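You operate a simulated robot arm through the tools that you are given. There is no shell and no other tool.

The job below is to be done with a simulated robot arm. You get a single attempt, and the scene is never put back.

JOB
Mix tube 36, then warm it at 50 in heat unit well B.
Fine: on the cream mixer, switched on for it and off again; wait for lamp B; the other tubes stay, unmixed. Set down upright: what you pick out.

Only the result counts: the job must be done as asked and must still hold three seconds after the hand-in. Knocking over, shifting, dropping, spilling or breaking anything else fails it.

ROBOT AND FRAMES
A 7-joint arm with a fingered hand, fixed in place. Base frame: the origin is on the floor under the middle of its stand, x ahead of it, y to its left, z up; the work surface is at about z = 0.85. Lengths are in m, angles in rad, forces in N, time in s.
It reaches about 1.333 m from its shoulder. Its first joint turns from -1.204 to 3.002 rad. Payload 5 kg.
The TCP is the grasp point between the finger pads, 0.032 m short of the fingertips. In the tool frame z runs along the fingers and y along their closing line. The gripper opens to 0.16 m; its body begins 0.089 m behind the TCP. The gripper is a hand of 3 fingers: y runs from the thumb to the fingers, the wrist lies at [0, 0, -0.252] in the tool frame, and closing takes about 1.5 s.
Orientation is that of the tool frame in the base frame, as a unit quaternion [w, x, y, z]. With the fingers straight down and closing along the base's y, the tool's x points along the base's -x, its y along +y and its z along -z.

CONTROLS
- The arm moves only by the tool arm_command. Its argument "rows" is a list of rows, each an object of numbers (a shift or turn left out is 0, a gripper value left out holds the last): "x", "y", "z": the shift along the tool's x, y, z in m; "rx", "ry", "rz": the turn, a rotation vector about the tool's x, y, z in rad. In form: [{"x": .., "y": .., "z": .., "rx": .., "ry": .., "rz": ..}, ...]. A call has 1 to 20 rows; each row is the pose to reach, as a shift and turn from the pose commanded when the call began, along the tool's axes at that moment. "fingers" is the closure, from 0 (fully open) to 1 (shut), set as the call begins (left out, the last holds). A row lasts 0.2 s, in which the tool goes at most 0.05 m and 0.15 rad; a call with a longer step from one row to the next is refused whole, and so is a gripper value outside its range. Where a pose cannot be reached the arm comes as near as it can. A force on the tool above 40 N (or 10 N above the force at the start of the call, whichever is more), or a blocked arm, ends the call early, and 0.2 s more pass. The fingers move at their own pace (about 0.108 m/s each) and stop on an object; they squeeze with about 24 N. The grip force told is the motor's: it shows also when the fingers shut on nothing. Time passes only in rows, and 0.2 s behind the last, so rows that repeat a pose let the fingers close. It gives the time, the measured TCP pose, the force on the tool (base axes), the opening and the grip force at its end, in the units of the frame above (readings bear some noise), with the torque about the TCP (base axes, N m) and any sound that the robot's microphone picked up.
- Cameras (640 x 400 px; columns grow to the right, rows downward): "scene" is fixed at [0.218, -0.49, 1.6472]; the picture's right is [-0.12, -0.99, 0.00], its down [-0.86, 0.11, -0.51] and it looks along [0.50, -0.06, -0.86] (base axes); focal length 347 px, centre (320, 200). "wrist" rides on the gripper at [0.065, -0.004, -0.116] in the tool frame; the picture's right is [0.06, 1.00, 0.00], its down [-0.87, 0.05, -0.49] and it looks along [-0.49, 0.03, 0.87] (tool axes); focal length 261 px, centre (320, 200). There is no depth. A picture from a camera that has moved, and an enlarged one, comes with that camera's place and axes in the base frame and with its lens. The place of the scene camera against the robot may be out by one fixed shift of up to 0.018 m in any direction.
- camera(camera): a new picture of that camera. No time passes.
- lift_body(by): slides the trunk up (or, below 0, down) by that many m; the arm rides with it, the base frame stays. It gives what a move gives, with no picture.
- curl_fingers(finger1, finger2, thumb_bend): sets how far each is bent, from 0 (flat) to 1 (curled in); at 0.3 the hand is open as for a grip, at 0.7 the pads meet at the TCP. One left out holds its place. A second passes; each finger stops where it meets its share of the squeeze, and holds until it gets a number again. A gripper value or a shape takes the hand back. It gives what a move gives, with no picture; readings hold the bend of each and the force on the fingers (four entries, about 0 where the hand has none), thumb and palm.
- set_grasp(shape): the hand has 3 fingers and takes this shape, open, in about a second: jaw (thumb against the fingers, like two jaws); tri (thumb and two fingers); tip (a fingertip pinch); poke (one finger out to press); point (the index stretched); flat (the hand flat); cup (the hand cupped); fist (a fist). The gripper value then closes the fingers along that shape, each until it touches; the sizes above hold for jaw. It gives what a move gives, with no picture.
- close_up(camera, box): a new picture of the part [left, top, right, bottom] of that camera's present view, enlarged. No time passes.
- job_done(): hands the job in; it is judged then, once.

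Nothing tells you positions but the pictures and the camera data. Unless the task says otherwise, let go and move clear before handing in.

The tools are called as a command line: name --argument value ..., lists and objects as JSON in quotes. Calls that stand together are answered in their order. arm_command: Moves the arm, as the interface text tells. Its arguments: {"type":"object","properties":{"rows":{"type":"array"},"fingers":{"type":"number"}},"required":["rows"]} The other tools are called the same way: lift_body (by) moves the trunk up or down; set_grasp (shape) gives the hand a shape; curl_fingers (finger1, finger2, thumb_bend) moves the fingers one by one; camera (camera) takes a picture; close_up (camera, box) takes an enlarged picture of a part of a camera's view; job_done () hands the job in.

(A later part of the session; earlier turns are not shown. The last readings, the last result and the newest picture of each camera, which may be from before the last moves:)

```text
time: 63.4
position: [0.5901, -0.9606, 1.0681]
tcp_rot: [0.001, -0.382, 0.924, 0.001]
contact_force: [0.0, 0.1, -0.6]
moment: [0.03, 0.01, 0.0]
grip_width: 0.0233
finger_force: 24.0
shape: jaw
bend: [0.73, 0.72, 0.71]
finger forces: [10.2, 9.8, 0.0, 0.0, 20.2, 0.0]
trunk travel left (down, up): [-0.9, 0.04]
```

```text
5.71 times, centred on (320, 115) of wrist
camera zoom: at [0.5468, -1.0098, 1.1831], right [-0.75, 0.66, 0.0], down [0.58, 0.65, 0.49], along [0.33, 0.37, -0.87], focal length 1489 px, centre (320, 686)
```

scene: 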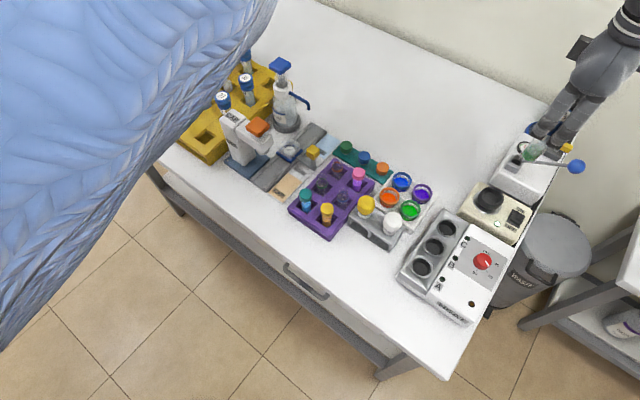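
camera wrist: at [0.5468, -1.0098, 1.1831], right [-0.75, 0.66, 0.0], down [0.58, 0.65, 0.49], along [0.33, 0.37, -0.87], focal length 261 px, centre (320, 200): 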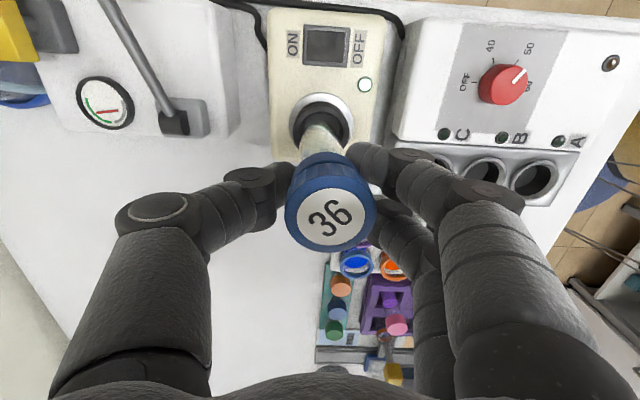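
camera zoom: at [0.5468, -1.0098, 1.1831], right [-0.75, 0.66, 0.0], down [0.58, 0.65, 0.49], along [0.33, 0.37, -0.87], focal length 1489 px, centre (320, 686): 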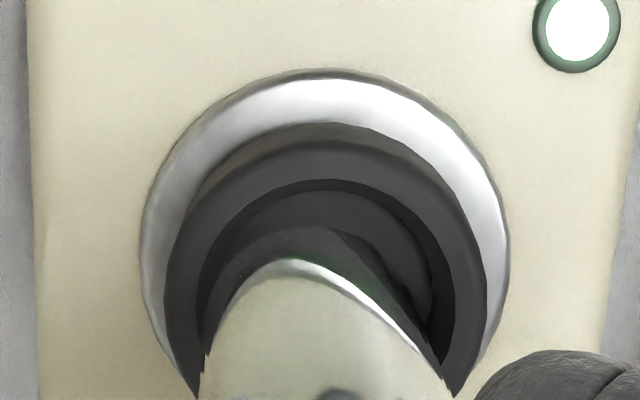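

Tube and cup agree to within a few millimetres in the wrist view. I'll correct by about 3 mm and lower a bit more, then look again.

arm_command --rows '[{"x": 0.001, "y": 0.0015, "z": 0.004}, {"x": 0.0025, "y": 0.003, "z": 0.008}, {"x": 0.0025, "y": 0.003, "z": 0.013}, {"x": 0.0025, "y": 0.003, "z": 0.013}]'

close_up --camera "scene" --box '[460, 140, 550, 220]'

close_up --camera "wrist" --box '[280, 80, 360, 150]'

```text
time: 64.4
position: [0.5878, -0.959, 1.0549]
tcp_rot: [0.001, -0.383, 0.924, 0.0]
contact_force: [-0.1, 0.0, -0.9]
moment: [0.02, -0.02, -0.02]
grip_width: 0.0233
finger_force: 23.9
shape: jaw
bend: [0.73, 0.72, 0.71]
finger forces: [10.2, 9.8, 0.1, 0.0, 20.2, 0.1]
trunk travel left (down, up): [-0.9, 0.04]
```

```text
5.00 times, centred on (505, 180) of scene
camera zoom: at [0.218, -0.49, 1.6472], right [-0.12, -0.99, 0.0], down [-0.86, 0.11, -0.51], along [0.5, -0.06, -0.86], focal length 1736 px, centre (-605, 300)
```

zoom: 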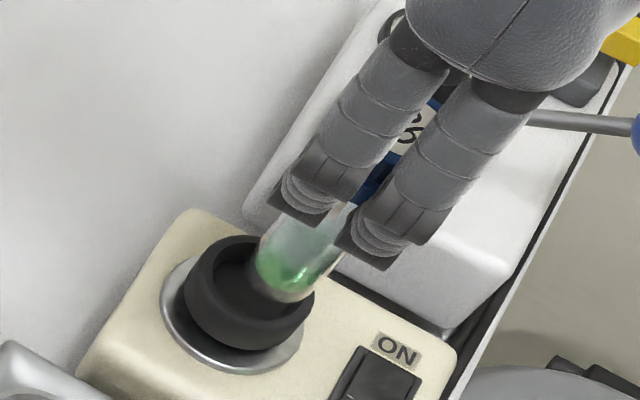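

```text
5.71 times, centred on (320, 115) of wrist
camera zoom: at [0.5436, -1.0086, 1.1696], right [-0.75, 0.66, 0.0], down [0.58, 0.65, 0.49], along [0.33, 0.37, -0.87], focal length 1489 px, centre (320, 686)
```

zoom: 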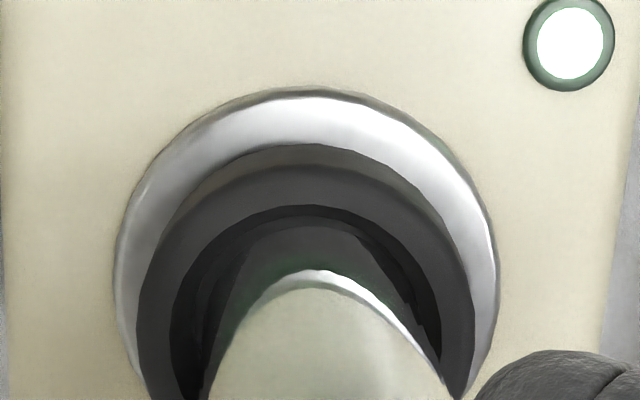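

The bottom is just above the rim. I'll ease down a few millimetres at a time, watching force and both pictures.

arm_command --rows '[{"y": -0.001, "z": 0.003}, {"y": -0.001, "z": 0.006}, {"y": -0.001, "z": 0.008}, {"y": -0.001, "z": 0.01}]'

close_up --camera "scene" --box '[460, 140, 550, 220]'

close_up --camera "wrist" --box '[270, 80, 370, 170]'

```text
time: 65.4
position: [0.5866, -0.9614, 1.0451]
tcp_rot: [0.001, -0.383, 0.924, 0.001]
contact_force: [-0.6, 0.3, -1.4]
moment: [-0.01, 0.0, 0.03]
grip_width: 0.0233
finger_force: 24.8
shape: jaw
bend: [0.73, 0.72, 0.71]
finger forces: [10.2, 9.8, 0.0, 0.0, 20.2, 0.0]
trunk travel left (down, up): [-0.9, 0.04]
```

```text
5.00 times, centred on (505, 180) of scene
camera zoom: at [0.218, -0.49, 1.6472], right [-0.12, -0.99, 0.0], down [-0.86, 0.11, -0.51], along [0.5, -0.06, -0.86], focal length 1736 px, centre (-605, 300)
```

zoom: 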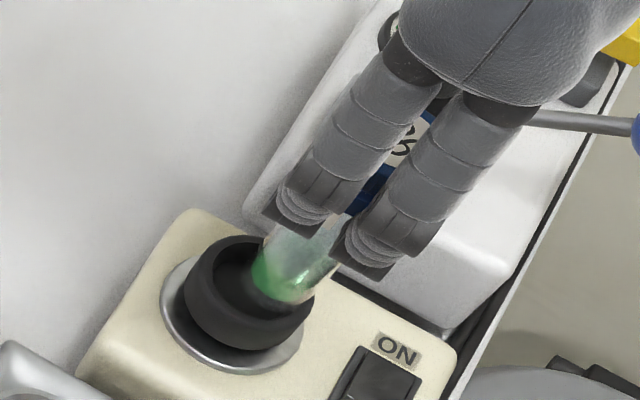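

```text
4.44 times, centred on (320, 125) of wrist
camera zoom: at [0.5436, -1.0105, 1.1609], right [-0.75, 0.66, 0.0], down [0.58, 0.65, 0.49], along [0.33, 0.37, -0.87], focal length 1158 px, centre (320, 533)
```

zoom: 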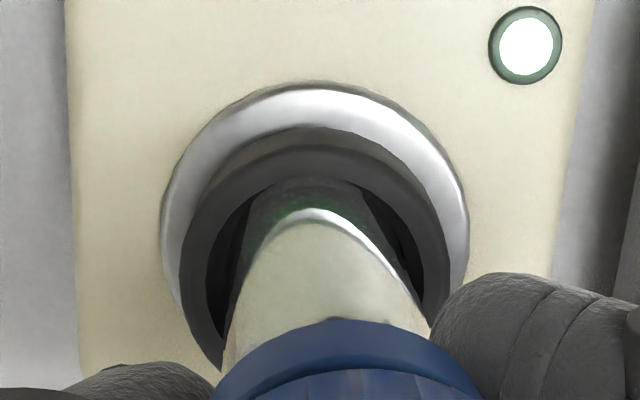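

The glass bottom is just inside the rim but sits a few millimetres toward the near side. I'll shift it toward the cup centre and check.

arm_command --rows '[{"x": -0.002, "y": 0.0005}, {"x": -0.0045, "y": 0.001}, {"x": -0.0045, "y": 0.001}]'

close_up --camera "scene" --box '[460, 140, 550, 220]'

close_up --camera "wrist" --box '[270, 80, 370, 170]'

```text
time: 66.2
position: [0.5878, -0.9565, 1.0458]
tcp_rot: [0.001, -0.383, 0.924, 0.0]
contact_force: [0.4, -0.3, -1.1]
moment: [-0.01, 0.0, 0.02]
grip_width: 0.0229
finger_force: 24.2
shape: jaw
bend: [0.73, 0.72, 0.71]
finger forces: [10.2, 9.8, 0.0, 0.0, 20.2, 0.1]
trunk travel left (down, up): [-0.9, 0.04]
```

```text
5.00 times, centred on (505, 180) of scene
camera zoom: at [0.218, -0.49, 1.6472], right [-0.12, -0.99, 0.0], down [-0.86, 0.11, -0.51], along [0.5, -0.06, -0.86], focal length 1736 px, centre (-605, 300)
```

zoom: 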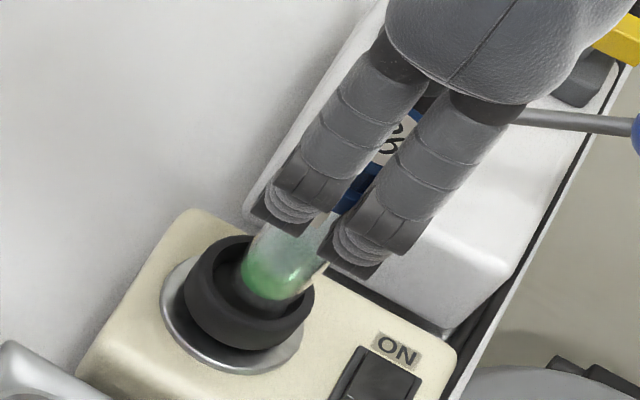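

```text
4.44 times, centred on (320, 125) of wrist
camera zoom: at [0.5449, -1.006, 1.1608], right [-0.75, 0.66, 0.0], down [0.58, 0.65, 0.49], along [0.33, 0.37, -0.87], focal length 1158 px, centre (320, 533)
```

zoom: 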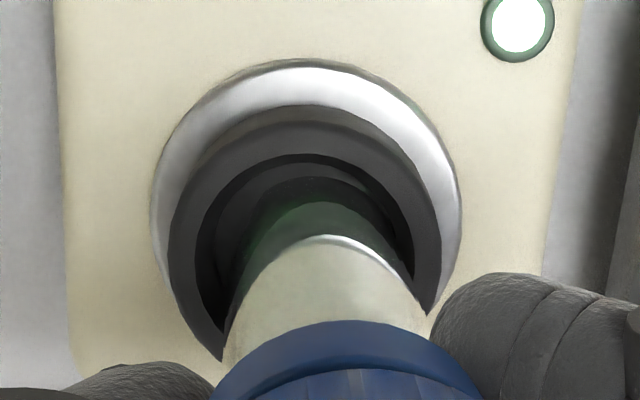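

Both views now show the tube inside the cup. I'll take a tighter look in each before lowering onto the cup floor.

close_up --camera "scene" --box '[480, 170, 530, 215]'

close_up --camera "wrist" --box '[290, 95, 350, 150]'

```text
8.89 times, centred on (505, 192) of scene
camera zoom: at [0.218, -0.49, 1.6472], right [-0.12, -0.99, 0.0], down [-0.86, 0.11, -0.51], along [0.5, -0.06, -0.86], focal length 3086 px, centre (-1324, 267)
```

zoom: 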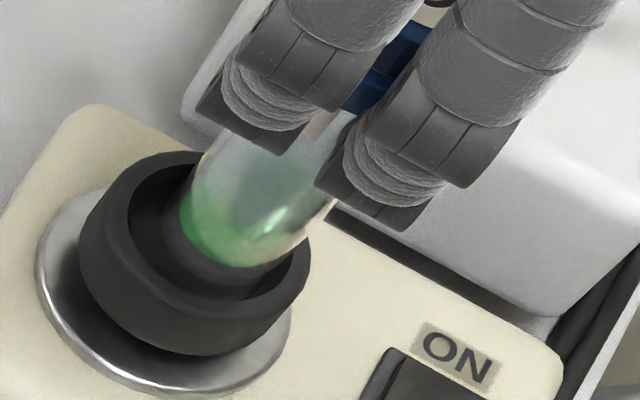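

```text
7.27 times, centred on (320, 122) of wrist
camera zoom: at [0.5449, -1.006, 1.1608], right [-0.75, 0.66, 0.0], down [0.58, 0.65, 0.49], along [0.33, 0.37, -0.87], focal length 1896 px, centre (320, 764)
```

zoom: 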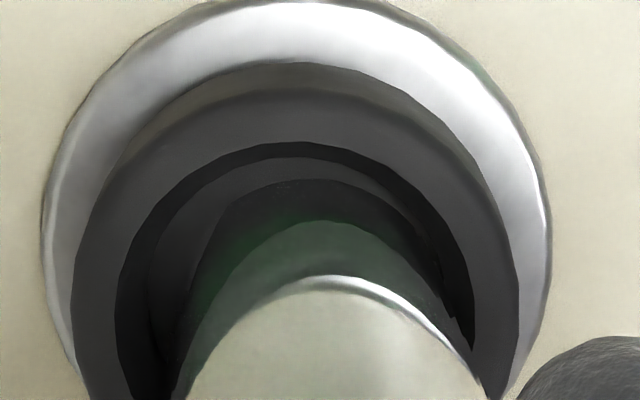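

Combining both views, the tube's bottom is still at about rim level and about 5 mm off toward −x. I'll raise slightly, shift by that amount, and look again.

arm_command --rows '[{"z": -0.004}, {"x": -0.0018, "y": -0.0018, "z": -0.004}, {"x": -0.0035, "y": -0.0035, "z": -0.004}, {"x": -0.0035, "y": -0.0035, "z": -0.002}, {"x": -0.0035, "y": -0.0035, "z": -0.002}]'

close_up --camera "scene" --box '[480, 170, 530, 215]'

close_up --camera "wrist" --box '[290, 95, 350, 150]'

```text
time: 67.4
position: [0.595, -0.9546, 1.0481]
tcp_rot: [0.0, -0.383, 0.924, 0.001]
contact_force: [-0.4, -0.1, -0.8]
moment: [0.01, 0.0, 0.01]
grip_width: 0.0233
finger_force: 24.0
shape: jaw
bend: [0.73, 0.72, 0.71]
finger forces: [10.2, 9.8, 0.0, 0.0, 20.2, 0.1]
trunk travel left (down, up): [-0.9, 0.04]
```

```text
8.89 times, centred on (505, 192) of scene
camera zoom: at [0.218, -0.49, 1.6472], right [-0.12, -0.99, 0.0], down [-0.86, 0.11, -0.51], along [0.5, -0.06, -0.86], focal length 3086 px, centre (-1324, 267)
```

zoom: 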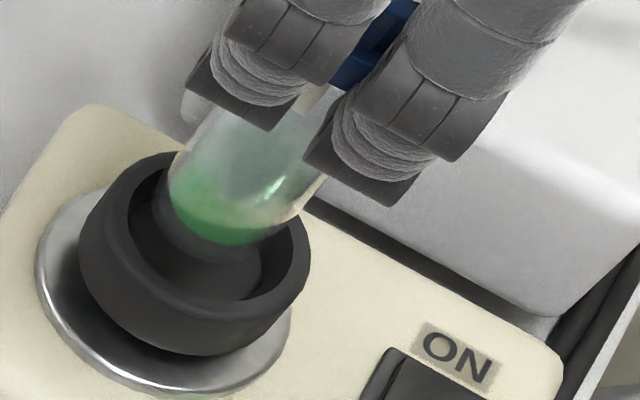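

```text
7.27 times, centred on (320, 122) of wrist
camera zoom: at [0.5508, -1.0048, 1.1626], right [-0.75, 0.66, 0.0], down [0.58, 0.65, 0.49], along [0.33, 0.37, -0.87], focal length 1896 px, centre (320, 764)
```

zoom: 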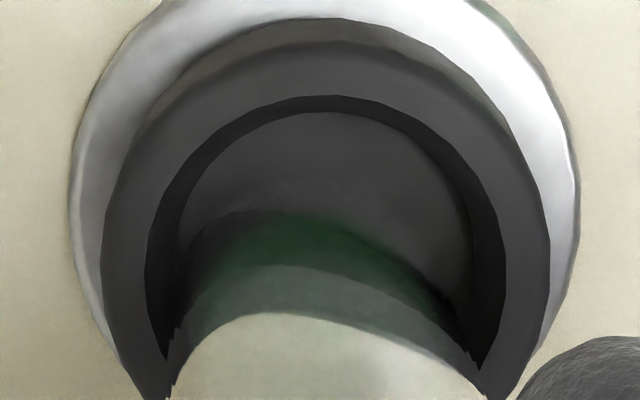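

The tube's outline has shifted relative to the hand, so it may have been nudged in the grip. I'll look at the whole wrist picture.

camera --camera "wrist"

close_up --camera "wrist" --box '[240, 90, 420, 270]'

close_up --camera "scene" --box '[450, 110, 570, 220]'

```text
taken
camera wrist: at [0.5508, -1.0048, 1.1626], right [-0.75, 0.66, 0.0], down [0.58, 0.65, 0.49], along [0.33, 0.37, -0.87], focal length 261 px, centre (320, 200)
```

wrist: 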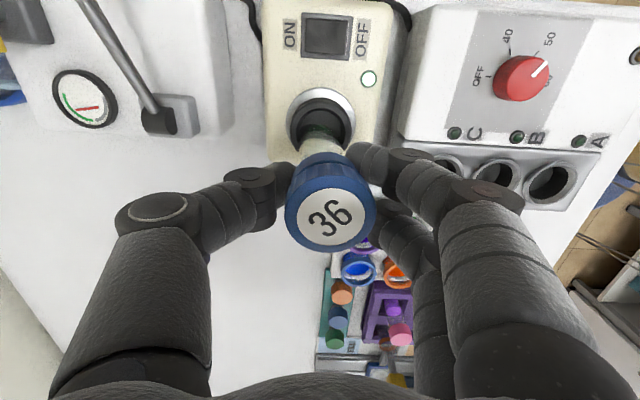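

```text
2.22 times, centred on (330, 180) of wrist
camera zoom: at [0.5508, -1.0048, 1.1626], right [-0.75, 0.66, 0.0], down [0.58, 0.65, 0.49], along [0.33, 0.37, -0.87], focal length 579 px, centre (298, 244)
```

zoom: 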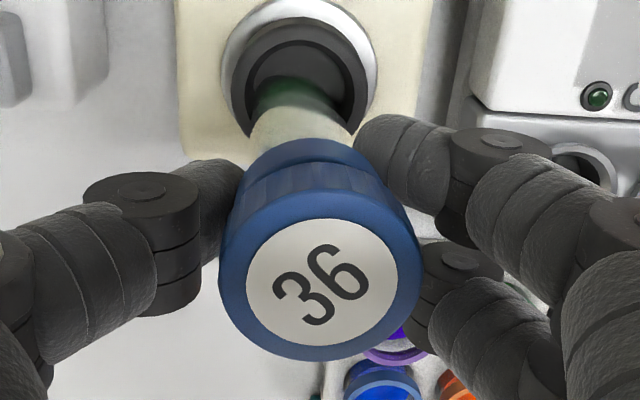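

```text
3.64 times, centred on (510, 165) of scene
camera zoom: at [0.218, -0.49, 1.6472], right [-0.12, -0.99, 0.0], down [-0.86, 0.11, -0.51], along [0.5, -0.06, -0.86], focal length 1262 px, centre (-371, 327)
```

zoom: 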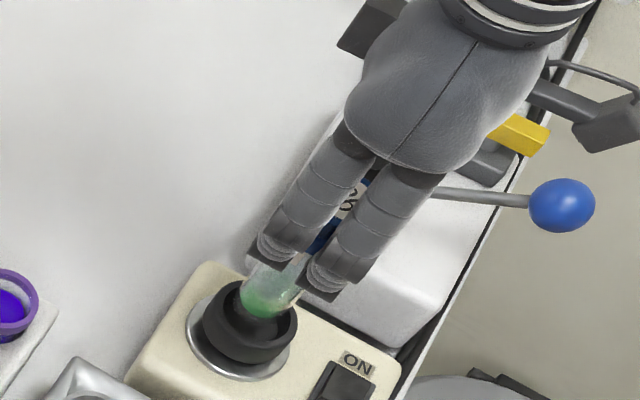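

The cap is unmoved in the grip; the outlines just differ through the glass. The two views average to the tube being about 4–5 mm off along the hand's x, within the cup's play; I'll correct that and ease down, watching the force.

arm_command --rows '[{"x": 0.002, "y": 0.0005}, {"x": 0.0045, "y": 0.001}, {"x": 0.0045, "y": 0.001, "z": 0.003}, {"x": 0.0045, "y": 0.001, "z": 0.006}, {"x": 0.0045, "y": 0.001, "z": 0.008}]'

close_up --camera "scene" --box '[480, 170, 530, 215]'

close_up --camera "wrist" --box '[280, 90, 360, 160]'

```text
time: 68.6
position: [0.5902, -0.9593, 1.0391]
tcp_rot: [0.001, -0.383, 0.924, -0.001]
contact_force: [0.6, -0.4, -1.5]
moment: [0.01, 0.02, 0.01]
grip_width: 0.0233
finger_force: 24.0
shape: jaw
bend: [0.73, 0.72, 0.71]
finger forces: [10.1, 9.8, 0.1, 0.0, 20.2, 0.0]
trunk travel left (down, up): [-0.9, 0.04]
```

```text
8.89 times, centred on (505, 192) of scene
camera zoom: at [0.218, -0.49, 1.6472], right [-0.12, -0.99, 0.0], down [-0.86, 0.11, -0.51], along [0.5, -0.06, -0.86], focal length 3086 px, centre (-1324, 267)
```

zoom: 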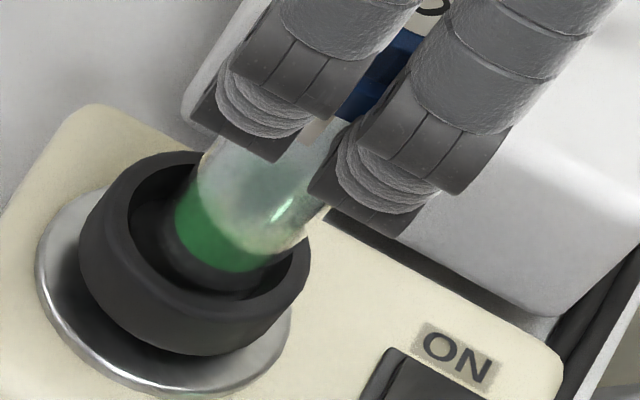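

```text
5.71 times, centred on (320, 125) of wrist
camera zoom: at [0.5469, -1.0084, 1.1541], right [-0.75, 0.66, 0.0], down [0.58, 0.65, 0.49], along [0.33, 0.37, -0.87], focal length 1489 px, centre (320, 629)
```

zoom: 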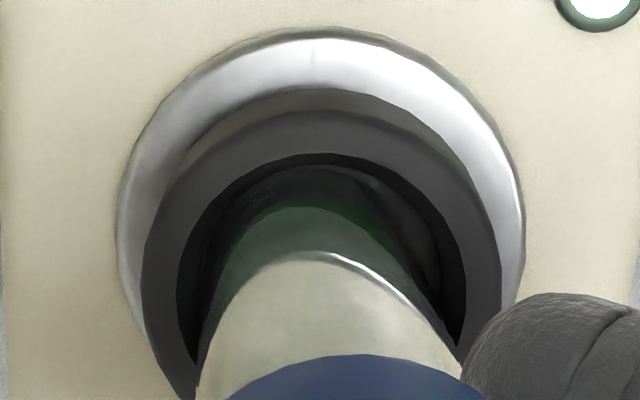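

Both views now show the tube centred inside the cup with no contact yet. I'll go on down in small steps until it seats on the cup floor.

arm_command --rows '[{"z": 0.002}, {"z": 0.004}, {"z": 0.006}]'

```text
time: 69.4
position: [0.5902, -0.9588, 1.0331]
tcp_rot: [0.001, -0.383, 0.924, 0.0]
contact_force: [-0.8, 0.2, 0.3]
moment: [0.02, 0.01, 0.04]
grip_width: 0.0235
finger_force: 23.6
shape: jaw
bend: [0.73, 0.72, 0.71]
finger forces: [10.1, 9.9, 0.1, 0.0, 20.3, 0.0]
trunk travel left (down, up): [-0.9, 0.04]
```

No contact yet at bottom z≈0.928; the tube is going freely into the cup. I'll continue in small steps.

arm_command --rows '[{"z": 0.002}, {"z": 0.004}, {"z": 0.004}]'

close_up --camera "scene" --box '[480, 170, 530, 215]'

close_up --camera "wrist" --box '[280, 90, 360, 160]'

```text
time: 70.2
position: [0.59, -0.9587, 1.0298]
tcp_rot: [0.0, -0.382, 0.924, 0.0]
contact_force: [-0.2, -0.2, 4.7]
moment: [0.03, 0.02, -0.02]
grip_width: 0.0233
finger_force: 23.8
shape: jaw
bend: [0.73, 0.72, 0.71]
finger forces: [10.1, 10.0, 0.1, 0.1, 20.8, 0.0]
trunk travel left (down, up): [-0.9, 0.04]
```

```text
8.89 times, centred on (505, 192) of scene
camera zoom: at [0.218, -0.49, 1.6472], right [-0.12, -0.99, 0.0], down [-0.86, 0.11, -0.51], along [0.5, -0.06, -0.86], focal length 3086 px, centre (-1324, 267)
```

zoom: 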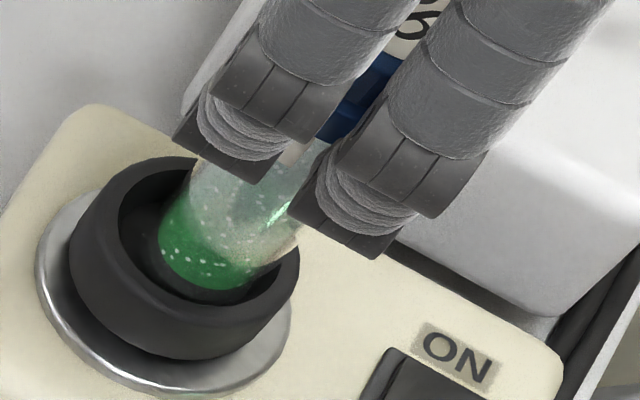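

```text
5.71 times, centred on (320, 125) of wrist
camera zoom: at [0.547, -1.0082, 1.1443], right [-0.75, 0.66, 0.0], down [0.58, 0.65, 0.49], along [0.33, 0.37, -0.87], focal length 1489 px, centre (320, 629)
```

zoom: 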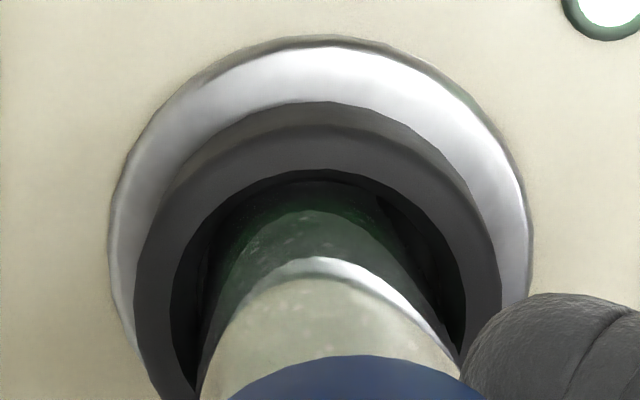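

The tube is seated with about 5 N on the cup, the cup is shaking, and bubbles swirl in the liquid, so it is mixing. I'll hold it there for several seconds.

arm_command --rows '[{"z": 0.001}, {"z": 0.001}, {"z": 0.001}, {"z": 0.001}, {"z": 0.001}, {"z": 0.001}, {"z": 0.001}, {"z": 0.001}, {"z": 0.001}, {"z": 0.001}, {"z": 0.001}, {"z": 0.001}, {"z": 0.001}, {"z": 0.001}, {"z": 0.001}, {"z": 0.001}, {"z": 0.001}, {"z": 0.001}, {"z": 0.001}, {"z": 0.001}]'

close_up --camera "scene" --box '[480, 170, 530, 215]'

camera --camera "wrist"

```text
time: 74.4
position: [0.59, -0.9592, 1.0293]
tcp_rot: [0.0, -0.383, 0.924, 0.0]
contact_force: [0.4, -0.4, 9.3]
moment: [0.01, 0.01, 0.03]
grip_width: 0.024
finger_force: 23.9
shape: jaw
bend: [0.73, 0.73, 0.72]
finger forces: [10.6, 10.1, 0.0, 0.0, 22.4, 0.1]
trunk travel left (down, up): [-0.9, 0.04]
```

```text
8.89 times, centred on (505, 192) of scene
camera zoom: at [0.218, -0.49, 1.6472], right [-0.12, -0.99, 0.0], down [-0.86, 0.11, -0.51], along [0.5, -0.06, -0.86], focal length 3086 px, centre (-1324, 267)
```

zoom: 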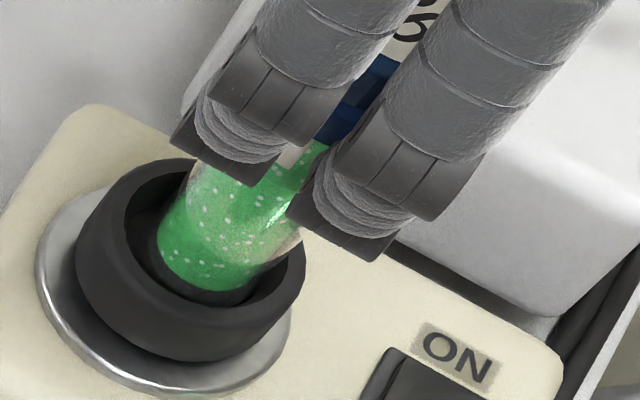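

```text
taken
camera wrist: at [0.5467, -1.0078, 1.1436], right [-0.75, 0.66, 0.0], down [0.58, 0.65, 0.49], along [0.33, 0.37, -0.87], focal length 261 px, centre (320, 200)
```

wrist: 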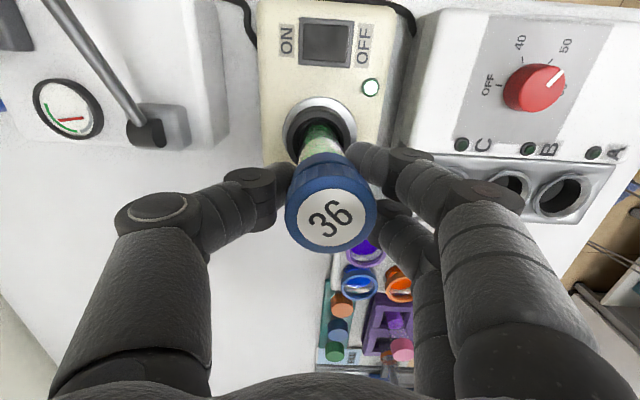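

The layers are blending into an even green. I'll hold a few seconds more to be sure it is fully mixed.

arm_command --rows '[{"z": 0}, {"z": 0}, {"z": 0}, {"z": 0}, {"z": 0}, {"z": 0}, {"z": 0}, {"z": 0}, {"z": 0}, {"z": 0}, {"z": 0}, {"z": 0}, {"z": 0}, {"z": 0}, {"z": 0}, {"z": 0}, {"z": 0}, {"z": 0}, {"z": 0}, {"z": 0}]'

close_up --camera "scene" --box '[480, 170, 530, 215]'

camera --camera "wrist"

```text
time: 78.6
position: [0.5893, -0.9575, 1.0284]
tcp_rot: [0.0, -0.382, 0.924, 0.001]
contact_force: [1.5, -0.9, 8.9]
moment: [0.01, -0.04, 0.0]
grip_width: 0.0237
finger_force: 23.3
shape: jaw
bend: [0.73, 0.73, 0.72]
finger forces: [10.8, 10.0, 0.0, 0.1, 22.4, 0.0]
trunk travel left (down, up): [-0.9, 0.04]
```

```text
8.89 times, centred on (505, 192) of scene
camera zoom: at [0.218, -0.49, 1.6472], right [-0.12, -0.99, 0.0], down [-0.86, 0.11, -0.51], along [0.5, -0.06, -0.86], focal length 3086 px, centre (-1324, 267)
```

zoom: 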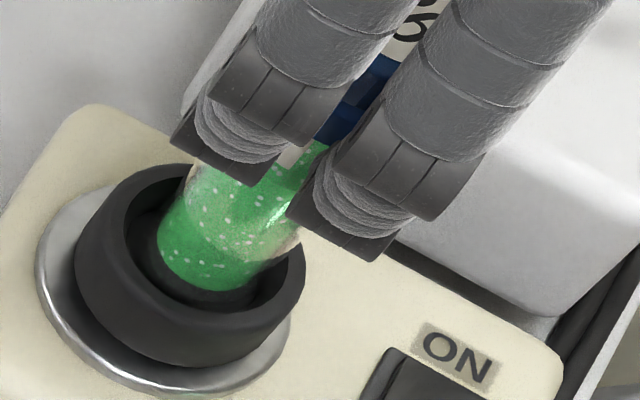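

```text
taken
camera wrist: at [0.5468, -1.0078, 1.1436], right [-0.75, 0.66, 0.0], down [0.58, 0.65, 0.49], along [0.33, 0.37, -0.87], focal length 261 px, centre (320, 200)
```

wrist: 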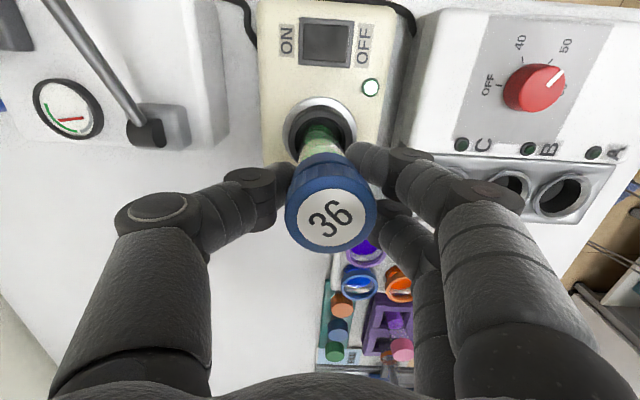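

The tube's contents are evenly mixed. I'll lift it straight out of the cup and carry it over well B of the heat unit.

arm_command --rows '[{"z": -0.01}, {"z": -0.025}, {"z": -0.045}, {"z": -0.07}, {"z": -0.095}, {"z": -0.12}, {"x": -0.006, "y": 0.023, "z": -0.12}, {"x": -0.014, "y": 0.058, "z": -0.12}, {"x": -0.023, "y": 0.095, "z": -0.12}, {"x": -0.032, "y": 0.13, "z": -0.12}, {"x": -0.04, "y": 0.162, "z": -0.12}, {"x": -0.045, "y": 0.1836, "z": -0.12}, {"x": -0.045, "y": 0.1836, "z": -0.12}]'

camera --camera "wrist"

camera --camera "scene"

```text
time: 81.4
position: [0.4948, -0.7979, 1.1481]
tcp_rot: [0.001, -0.384, 0.924, 0.001]
contact_force: [0.6, 0.0, -1.5]
moment: [0.01, -0.01, 0.02]
grip_width: 0.0235
finger_force: 23.9
shape: jaw
bend: [0.73, 0.72, 0.72]
finger forces: [11.7, 11.1, 0.0, 0.1, 21.8, 0.1]
trunk travel left (down, up): [-0.9, 0.04]
```

```text
taken
camera wrist: at [0.4501, -0.8473, 1.264], right [-0.75, 0.66, 0.0], down [0.58, 0.65, 0.49], along [0.33, 0.37, -0.87], focal length 261 px, centre (320, 200)
```

wrist: 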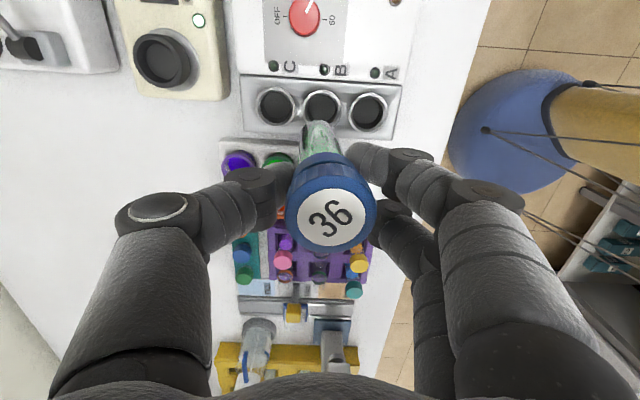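

```text
taken
```

scene: 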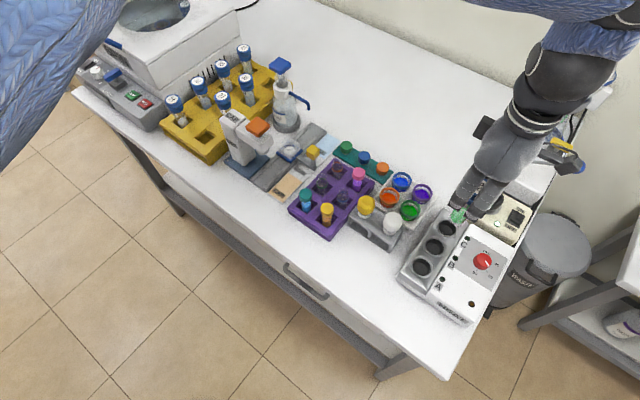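

The tube is over well B; I'll enlarge to line it up.

close_up --camera "wrist" --box '[240, 60, 400, 200]'

close_up --camera "scene" --box '[390, 180, 500, 290]'

```text
2.86 times, centred on (320, 130) of wrist
camera zoom: at [0.4501, -0.8473, 1.264], right [-0.75, 0.66, 0.0], down [0.58, 0.65, 0.49], along [0.33, 0.37, -0.87], focal length 745 px, centre (320, 400)
```

zoom: 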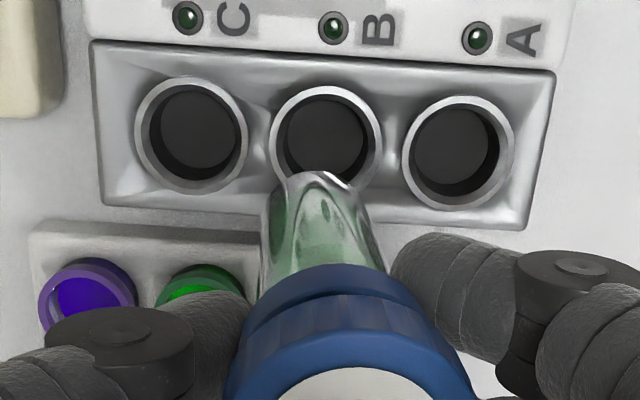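

```text
3.64 times, centred on (445, 235) of scene
camera zoom: at [0.218, -0.49, 1.6472], right [-0.12, -0.99, 0.0], down [-0.86, 0.11, -0.51], along [0.5, -0.06, -0.86], focal length 1262 px, centre (-134, 73)
```

zoom: 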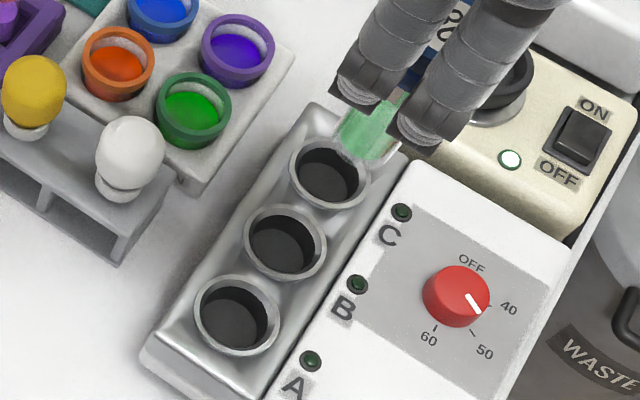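

Well B is about 1 mm and 2 mm off the tube in the hand's x and y. I'll correct and lower until the tube bottom is just above the rim.

arm_command --rows '[{"x": 0.001, "y": 0.002, "z": 0.02}, {"x": 0.001, "y": 0.002, "z": 0.045}, {"x": 0.001, "y": 0.002, "z": 0.07}, {"x": 0.001, "y": 0.002, "z": 0.09}, {"x": 0.001, "y": 0.002, "z": 0.105}, {"x": 0.001, "y": 0.002, "z": 0.11}, {"x": 0.001, "y": 0.002, "z": 0.11}]'

close_up --camera "wrist" --box '[240, 60, 400, 200]'

close_up --camera "scene" --box '[405, 190, 485, 270]'

```text
time: 83.0
position: [0.4892, -0.7983, 1.0381]
tcp_rot: [0.0, -0.382, 0.924, 0.0]
contact_force: [-0.3, -0.5, -0.7]
moment: [-0.01, 0.04, -0.02]
grip_width: 0.0237
finger_force: 23.8
shape: jaw
bend: [0.73, 0.72, 0.72]
finger forces: [11.7, 11.0, 0.1, 0.0, 21.7, 0.0]
trunk travel left (down, up): [-0.9, 0.04]
```

```text
2.86 times, centred on (320, 130) of wrist
camera zoom: at [0.4455, -0.8478, 1.1541], right [-0.75, 0.66, 0.0], down [0.58, 0.65, 0.49], along [0.33, 0.37, -0.87], focal length 745 px, centre (320, 400)
```

zoom: 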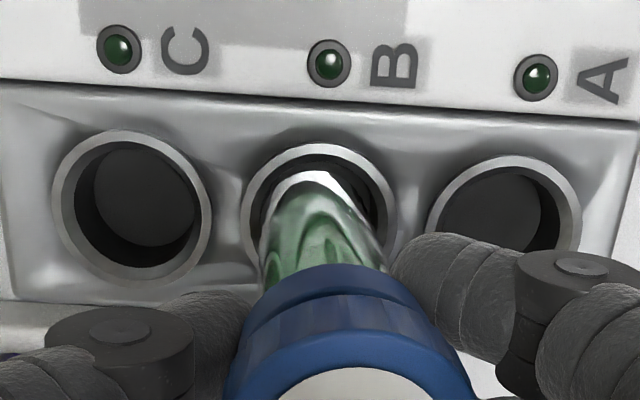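

```text
5.00 times, centred on (445, 230) of scene
camera zoom: at [0.218, -0.49, 1.6472], right [-0.12, -0.99, 0.0], down [-0.86, 0.11, -0.51], along [0.5, -0.06, -0.86], focal length 1736 px, centre (-305, 50)
```

zoom: 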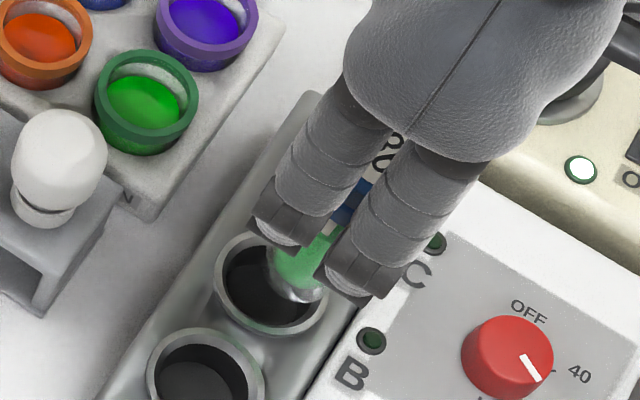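

This is well B (lamp B beside it); the tube needs to go about 4 mm toward −x of the hand to be centred. I'll shift, lower slightly and look again.

arm_command --rows '[{"x": -0.002}, {"x": -0.004}, {"x": -0.004, "z": 0.004}, {"x": -0.004, "z": 0.008}, {"x": -0.004, "z": 0.01}]'

close_up --camera "wrist" --box '[270, 80, 370, 170]'

close_up --camera "scene" --box '[415, 205, 475, 260]'

```text
time: 84.2
position: [0.4924, -0.7932, 1.0278]
tcp_rot: [0.0, -0.384, 0.923, 0.0]
contact_force: [-1.0, 0.2, -0.4]
moment: [0.01, 0.0, -0.01]
grip_width: 0.0234
finger_force: 24.0
shape: jaw
bend: [0.73, 0.72, 0.72]
finger forces: [11.6, 11.1, 0.1, 0.1, 21.8, 0.1]
trunk travel left (down, up): [-0.9, 0.04]
```

```text
4.44 times, centred on (320, 125) of wrist
camera zoom: at [0.4493, -0.8434, 1.1427], right [-0.75, 0.66, 0.0], down [0.58, 0.65, 0.49], along [0.33, 0.37, -0.87], focal length 1158 px, centre (320, 533)
```

zoom: 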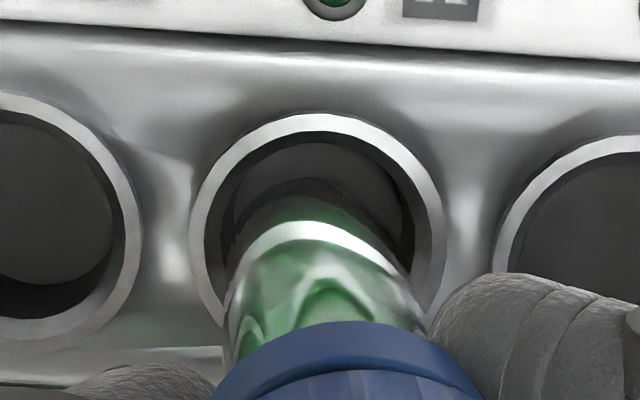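

```text
7.27 times, centred on (445, 232) of scene
camera zoom: at [0.218, -0.49, 1.6472], right [-0.12, -0.99, 0.0], down [-0.86, 0.11, -0.51], along [0.5, -0.06, -0.86], focal length 2525 px, centre (-589, -36)
```

zoom: 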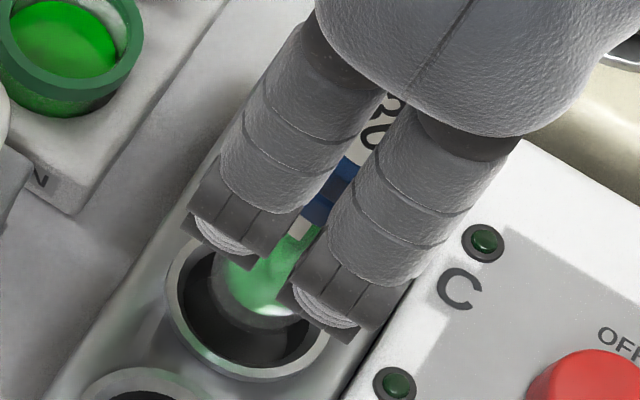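

Wrist and scene now agree to about 1–2 mm. I'll make that small correction and lower into the well in small steps.

arm_command --rows '[{"x": 0.0013, "z": 0.003}, {"x": 0.0013, "z": 0.006}, {"x": 0.0013, "z": 0.009}, {"x": 0.0013, "z": 0.012}, {"x": 0.0013, "z": 0.014}]'

close_up --camera "wrist" --box '[270, 80, 370, 170]'

close_up --camera "scene" --box '[415, 205, 475, 260]'

```text
time: 85.4
position: [0.4916, -0.794, 1.0129]
tcp_rot: [0.002, -0.383, 0.924, 0.0]
contact_force: [0.2, -0.8, -1.7]
moment: [-0.01, -0.01, 0.01]
grip_width: 0.0236
finger_force: 23.9
shape: jaw
bend: [0.73, 0.72, 0.72]
finger forces: [11.7, 11.1, 0.1, 0.0, 21.8, 0.0]
trunk travel left (down, up): [-0.9, 0.04]
```

```text
4.44 times, centred on (320, 125) of wrist
camera zoom: at [0.4488, -0.8434, 1.1286], right [-0.75, 0.66, 0.0], down [0.58, 0.65, 0.49], along [0.33, 0.37, -0.87], focal length 1158 px, centre (320, 533)
```

zoom: 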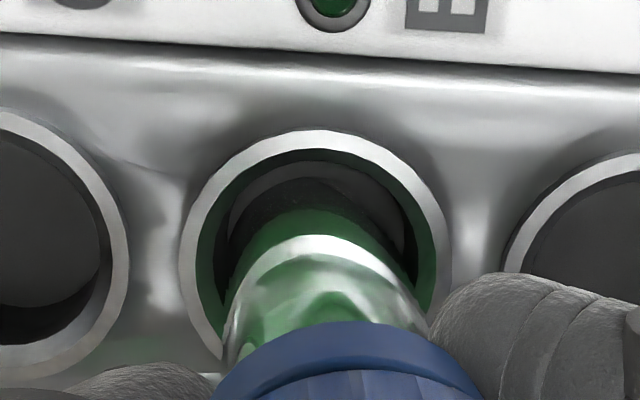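

```text
7.27 times, centred on (445, 232) of scene
camera zoom: at [0.218, -0.49, 1.6472], right [-0.12, -0.99, 0.0], down [-0.86, 0.11, -0.51], along [0.5, -0.06, -0.86], focal length 2525 px, centre (-589, -36)
```

zoom: 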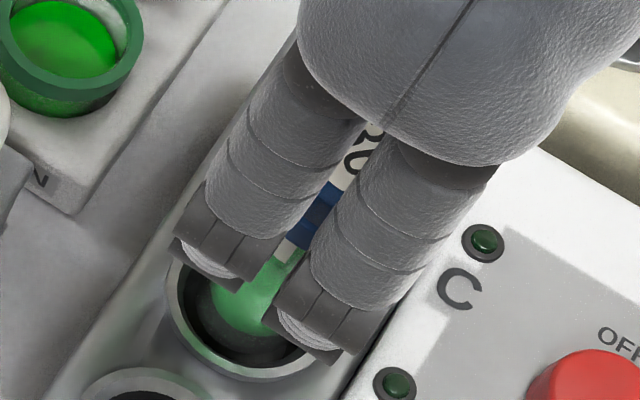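

The tube is entering the well freely. I'll keep lowering with a tiny centring correction.

arm_command --rows '[{"x": 0.001, "y": -0.001, "z": 0.003}, {"x": 0.001, "y": -0.001, "z": 0.006}, {"x": 0.001, "y": -0.001, "z": 0.009}, {"x": 0.001, "y": -0.001, "z": 0.012}, {"x": 0.001, "y": -0.001, "z": 0.015}]'

close_up --camera "wrist" --box '[270, 80, 370, 170]'

```text
time: 86.6
position: [0.4915, -0.7948, 0.999]
tcp_rot: [0.001, -0.382, 0.924, 0.0]
contact_force: [0.3, -1.2, 5.0]
moment: [-0.03, 0.02, 0.0]
grip_width: 0.0236
finger_force: 23.7
shape: jaw
bend: [0.73, 0.73, 0.72]
finger forces: [11.4, 10.9, 0.0, 0.1, 22.1, 0.1]
trunk travel left (down, up): [-0.9, 0.04]
```

```text
4.44 times, centred on (320, 125) of wrist
camera zoom: at [0.4479, -0.8438, 1.1148], right [-0.75, 0.66, 0.0], down [0.58, 0.65, 0.49], along [0.33, 0.37, -0.87], focal length 1158 px, centre (320, 533)
```

zoom: 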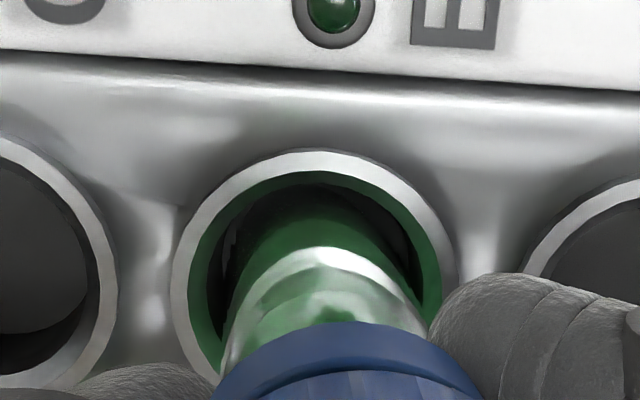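

Light contact (5 N) at about 2 cm below the rim; the well's visible floor is about that deep, so the tube is near seated. I'll nudge it about 1.5 mm toward the well centre and see whether it settles further.

arm_command --rows '[{"y": -0.0015, "z": -0.002}, {"y": -0.0015, "z": 0.0}, {"y": -0.0015, "z": 0.001}, {"y": -0.0015, "z": 0.001}]'

close_up --camera "wrist" --box '[260, 80, 380, 190]'

close_up --camera "scene" --box '[405, 190, 495, 270]'

```text
time: 87.6
position: [0.4932, -0.7957, 0.9984]
tcp_rot: [0.0, -0.383, 0.924, -0.001]
contact_force: [-0.3, 1.3, 12.3]
moment: [0.18, 0.17, 0.01]
grip_width: 0.0237
finger_force: 23.9
shape: jaw
bend: [0.73, 0.73, 0.72]
finger forces: [12.4, 11.7, 0.0, 0.1, 22.6, 0.1]
trunk travel left (down, up): [-0.9, 0.04]
```

```text
3.64 times, centred on (320, 135) of wrist
camera zoom: at [0.4492, -0.8457, 1.1141], right [-0.75, 0.66, 0.0], down [0.57, 0.65, 0.49], along [0.33, 0.37, -0.87], focal length 948 px, centre (320, 436)
```

zoom: 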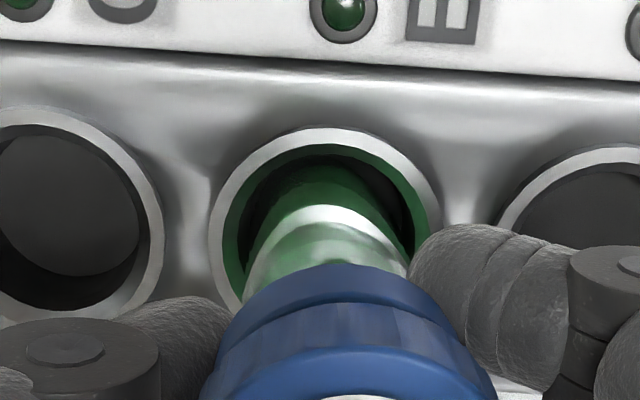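

```text
5.00 times, centred on (450, 230) of scene
camera zoom: at [0.218, -0.49, 1.6472], right [-0.12, -0.99, 0.0], down [-0.86, 0.11, -0.51], along [0.5, -0.06, -0.86], focal length 1736 px, centre (-330, 50)
```

zoom: 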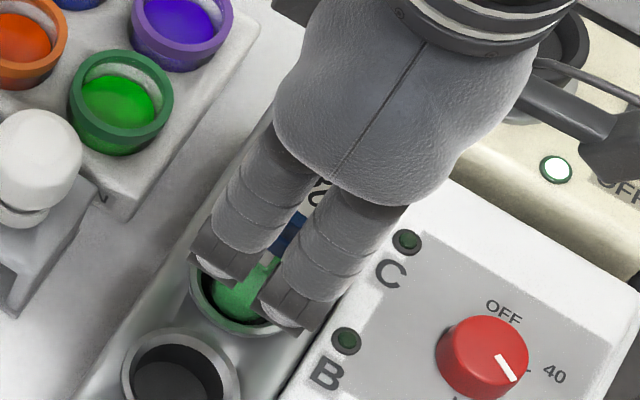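

The tube is centred and standing on the well floor (12 N pressing). I'll relieve most of that press, then open the fingers gently.

arm_command --rows '[{"z": -0.001}, {"z": -0.0015}, {"z": -0.0015}]'

```text
time: 88.4
position: [0.4931, -0.7965, 0.9986]
tcp_rot: [0.001, -0.383, 0.924, 0.0]
contact_force: [-1.5, 2.5, 2.5]
moment: [0.27, 0.17, 0.0]
grip_width: 0.0242
finger_force: 24.2
shape: jaw
bend: [0.73, 0.73, 0.71]
finger forces: [12.9, 12.1, 0.0, 0.0, 22.2, 0.1]
trunk travel left (down, up): [-0.9, 0.04]
```

A small sideways load (~3 N) shows I nudged slightly too far; I'll shift back 1 mm to relieve it before releasing.

arm_command --rows '[{"y": 0.0006}, {"y": 0.0012}, {"y": 0.0012}]'

```text
time: 89.2
position: [0.4919, -0.7965, 0.9999]
tcp_rot: [0.001, -0.383, 0.924, 0.0]
contact_force: [-1.5, 1.7, -1.2]
moment: [0.14, 0.08, -0.03]
grip_width: 0.0239
finger_force: 23.7
shape: jaw
bend: [0.73, 0.73, 0.71]
finger forces: [12.4, 12.1, 0.1, 0.0, 21.9, 0.0]
trunk travel left (down, up): [-0.9, 0.04]
```

Nearly free now. One more half-millimetre nudge and a touch lower so it rests on the floor.

arm_command --rows '[{"y": 0.0005, "z": 0.0005}, {"y": 0.001, "z": 0.001}, {"y": 0.001, "z": 0.0012}]'

close_up --camera "wrist" --box '[240, 80, 400, 240]'

```text
time: 90.0
position: [0.4919, -0.7958, 0.9994]
tcp_rot: [0.0, -0.382, 0.924, 0.0]
contact_force: [1.2, 0.1, 8.9]
moment: [0.07, 0.02, -0.02]
grip_width: 0.0237
finger_force: 23.8
shape: jaw
bend: [0.73, 0.73, 0.72]
finger forces: [11.7, 11.7, 0.0, 0.0, 22.6, 0.1]
trunk travel left (down, up): [-0.9, 0.04]
```

```text
2.50 times, centred on (320, 160) of wrist
camera zoom: at [0.4478, -0.8449, 1.1144], right [-0.75, 0.66, 0.0], down [0.58, 0.65, 0.49], along [0.33, 0.37, -0.87], focal length 652 px, centre (320, 300)
```

zoom: 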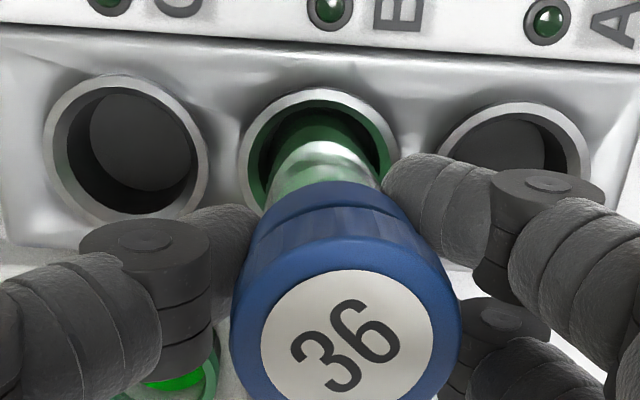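

The tube rests on the floor with no sideways load. I'll ease off slightly and open the fingers.

arm_command --rows '[{"z": -0.0006}, {"z": -0.0006}]'

arm_command --rows '[{"z": 0}, {"z": 0}, {"z": 0}, {"z": 0}, {"z": 0}]' --fingers 0.45

camera --camera "wrist"

close_up --camera "scene" --box '[405, 170, 515, 280]'

```text
time: 90.6
position: [0.4913, -0.7955, 0.999]
tcp_rot: [-0.001, -0.383, 0.924, 0.0]
contact_force: [1.1, -0.6, 8.9]
moment: [0.01, -0.01, -0.02]
grip_width: 0.0237
finger_force: 23.9
shape: jaw
bend: [0.73, 0.73, 0.72]
finger forces: [11.8, 11.7, 0.1, 0.0, 22.7, 0.0]
trunk travel left (down, up): [-0.9, 0.04]
```

```text
time: 91.8
position: [0.4921, -0.7946, 0.9986]
tcp_rot: [0.0, -0.383, 0.924, 0.0]
contact_force: [0.0, -0.1, -0.7]
moment: [-0.01, -0.01, -0.02]
grip_width: 0.0872
finger_force: 0.2
shape: jaw
bend: [0.72, 0.72, 0.7]
finger forces: [0.1, 0.0, 0.0, 0.0, 0.0, 0.1]
trunk travel left (down, up): [-0.9, 0.04]
```

```text
taken
camera wrist: at [0.4479, -0.8451, 1.1139], right [-0.75, 0.66, 0.0], down [0.58, 0.65, 0.49], along [0.33, 0.37, -0.87], focal length 261 px, centre (320, 200)
```

wrist: 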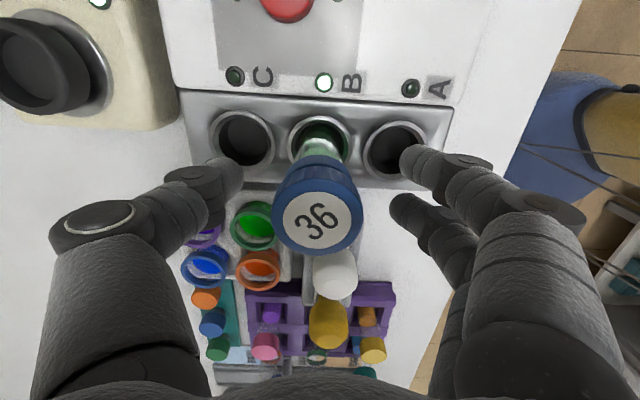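

```text
3.64 times, centred on (460, 225) of scene
camera zoom: at [0.218, -0.49, 1.6472], right [-0.12, -0.99, 0.0], down [-0.86, 0.11, -0.51], along [0.5, -0.06, -0.86], focal length 1262 px, centre (-189, 109)
```

zoom: 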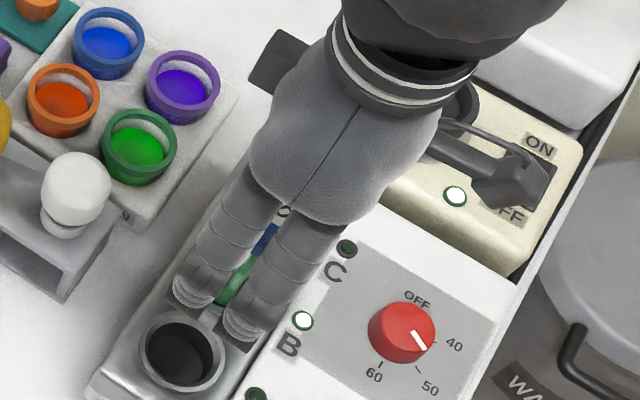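

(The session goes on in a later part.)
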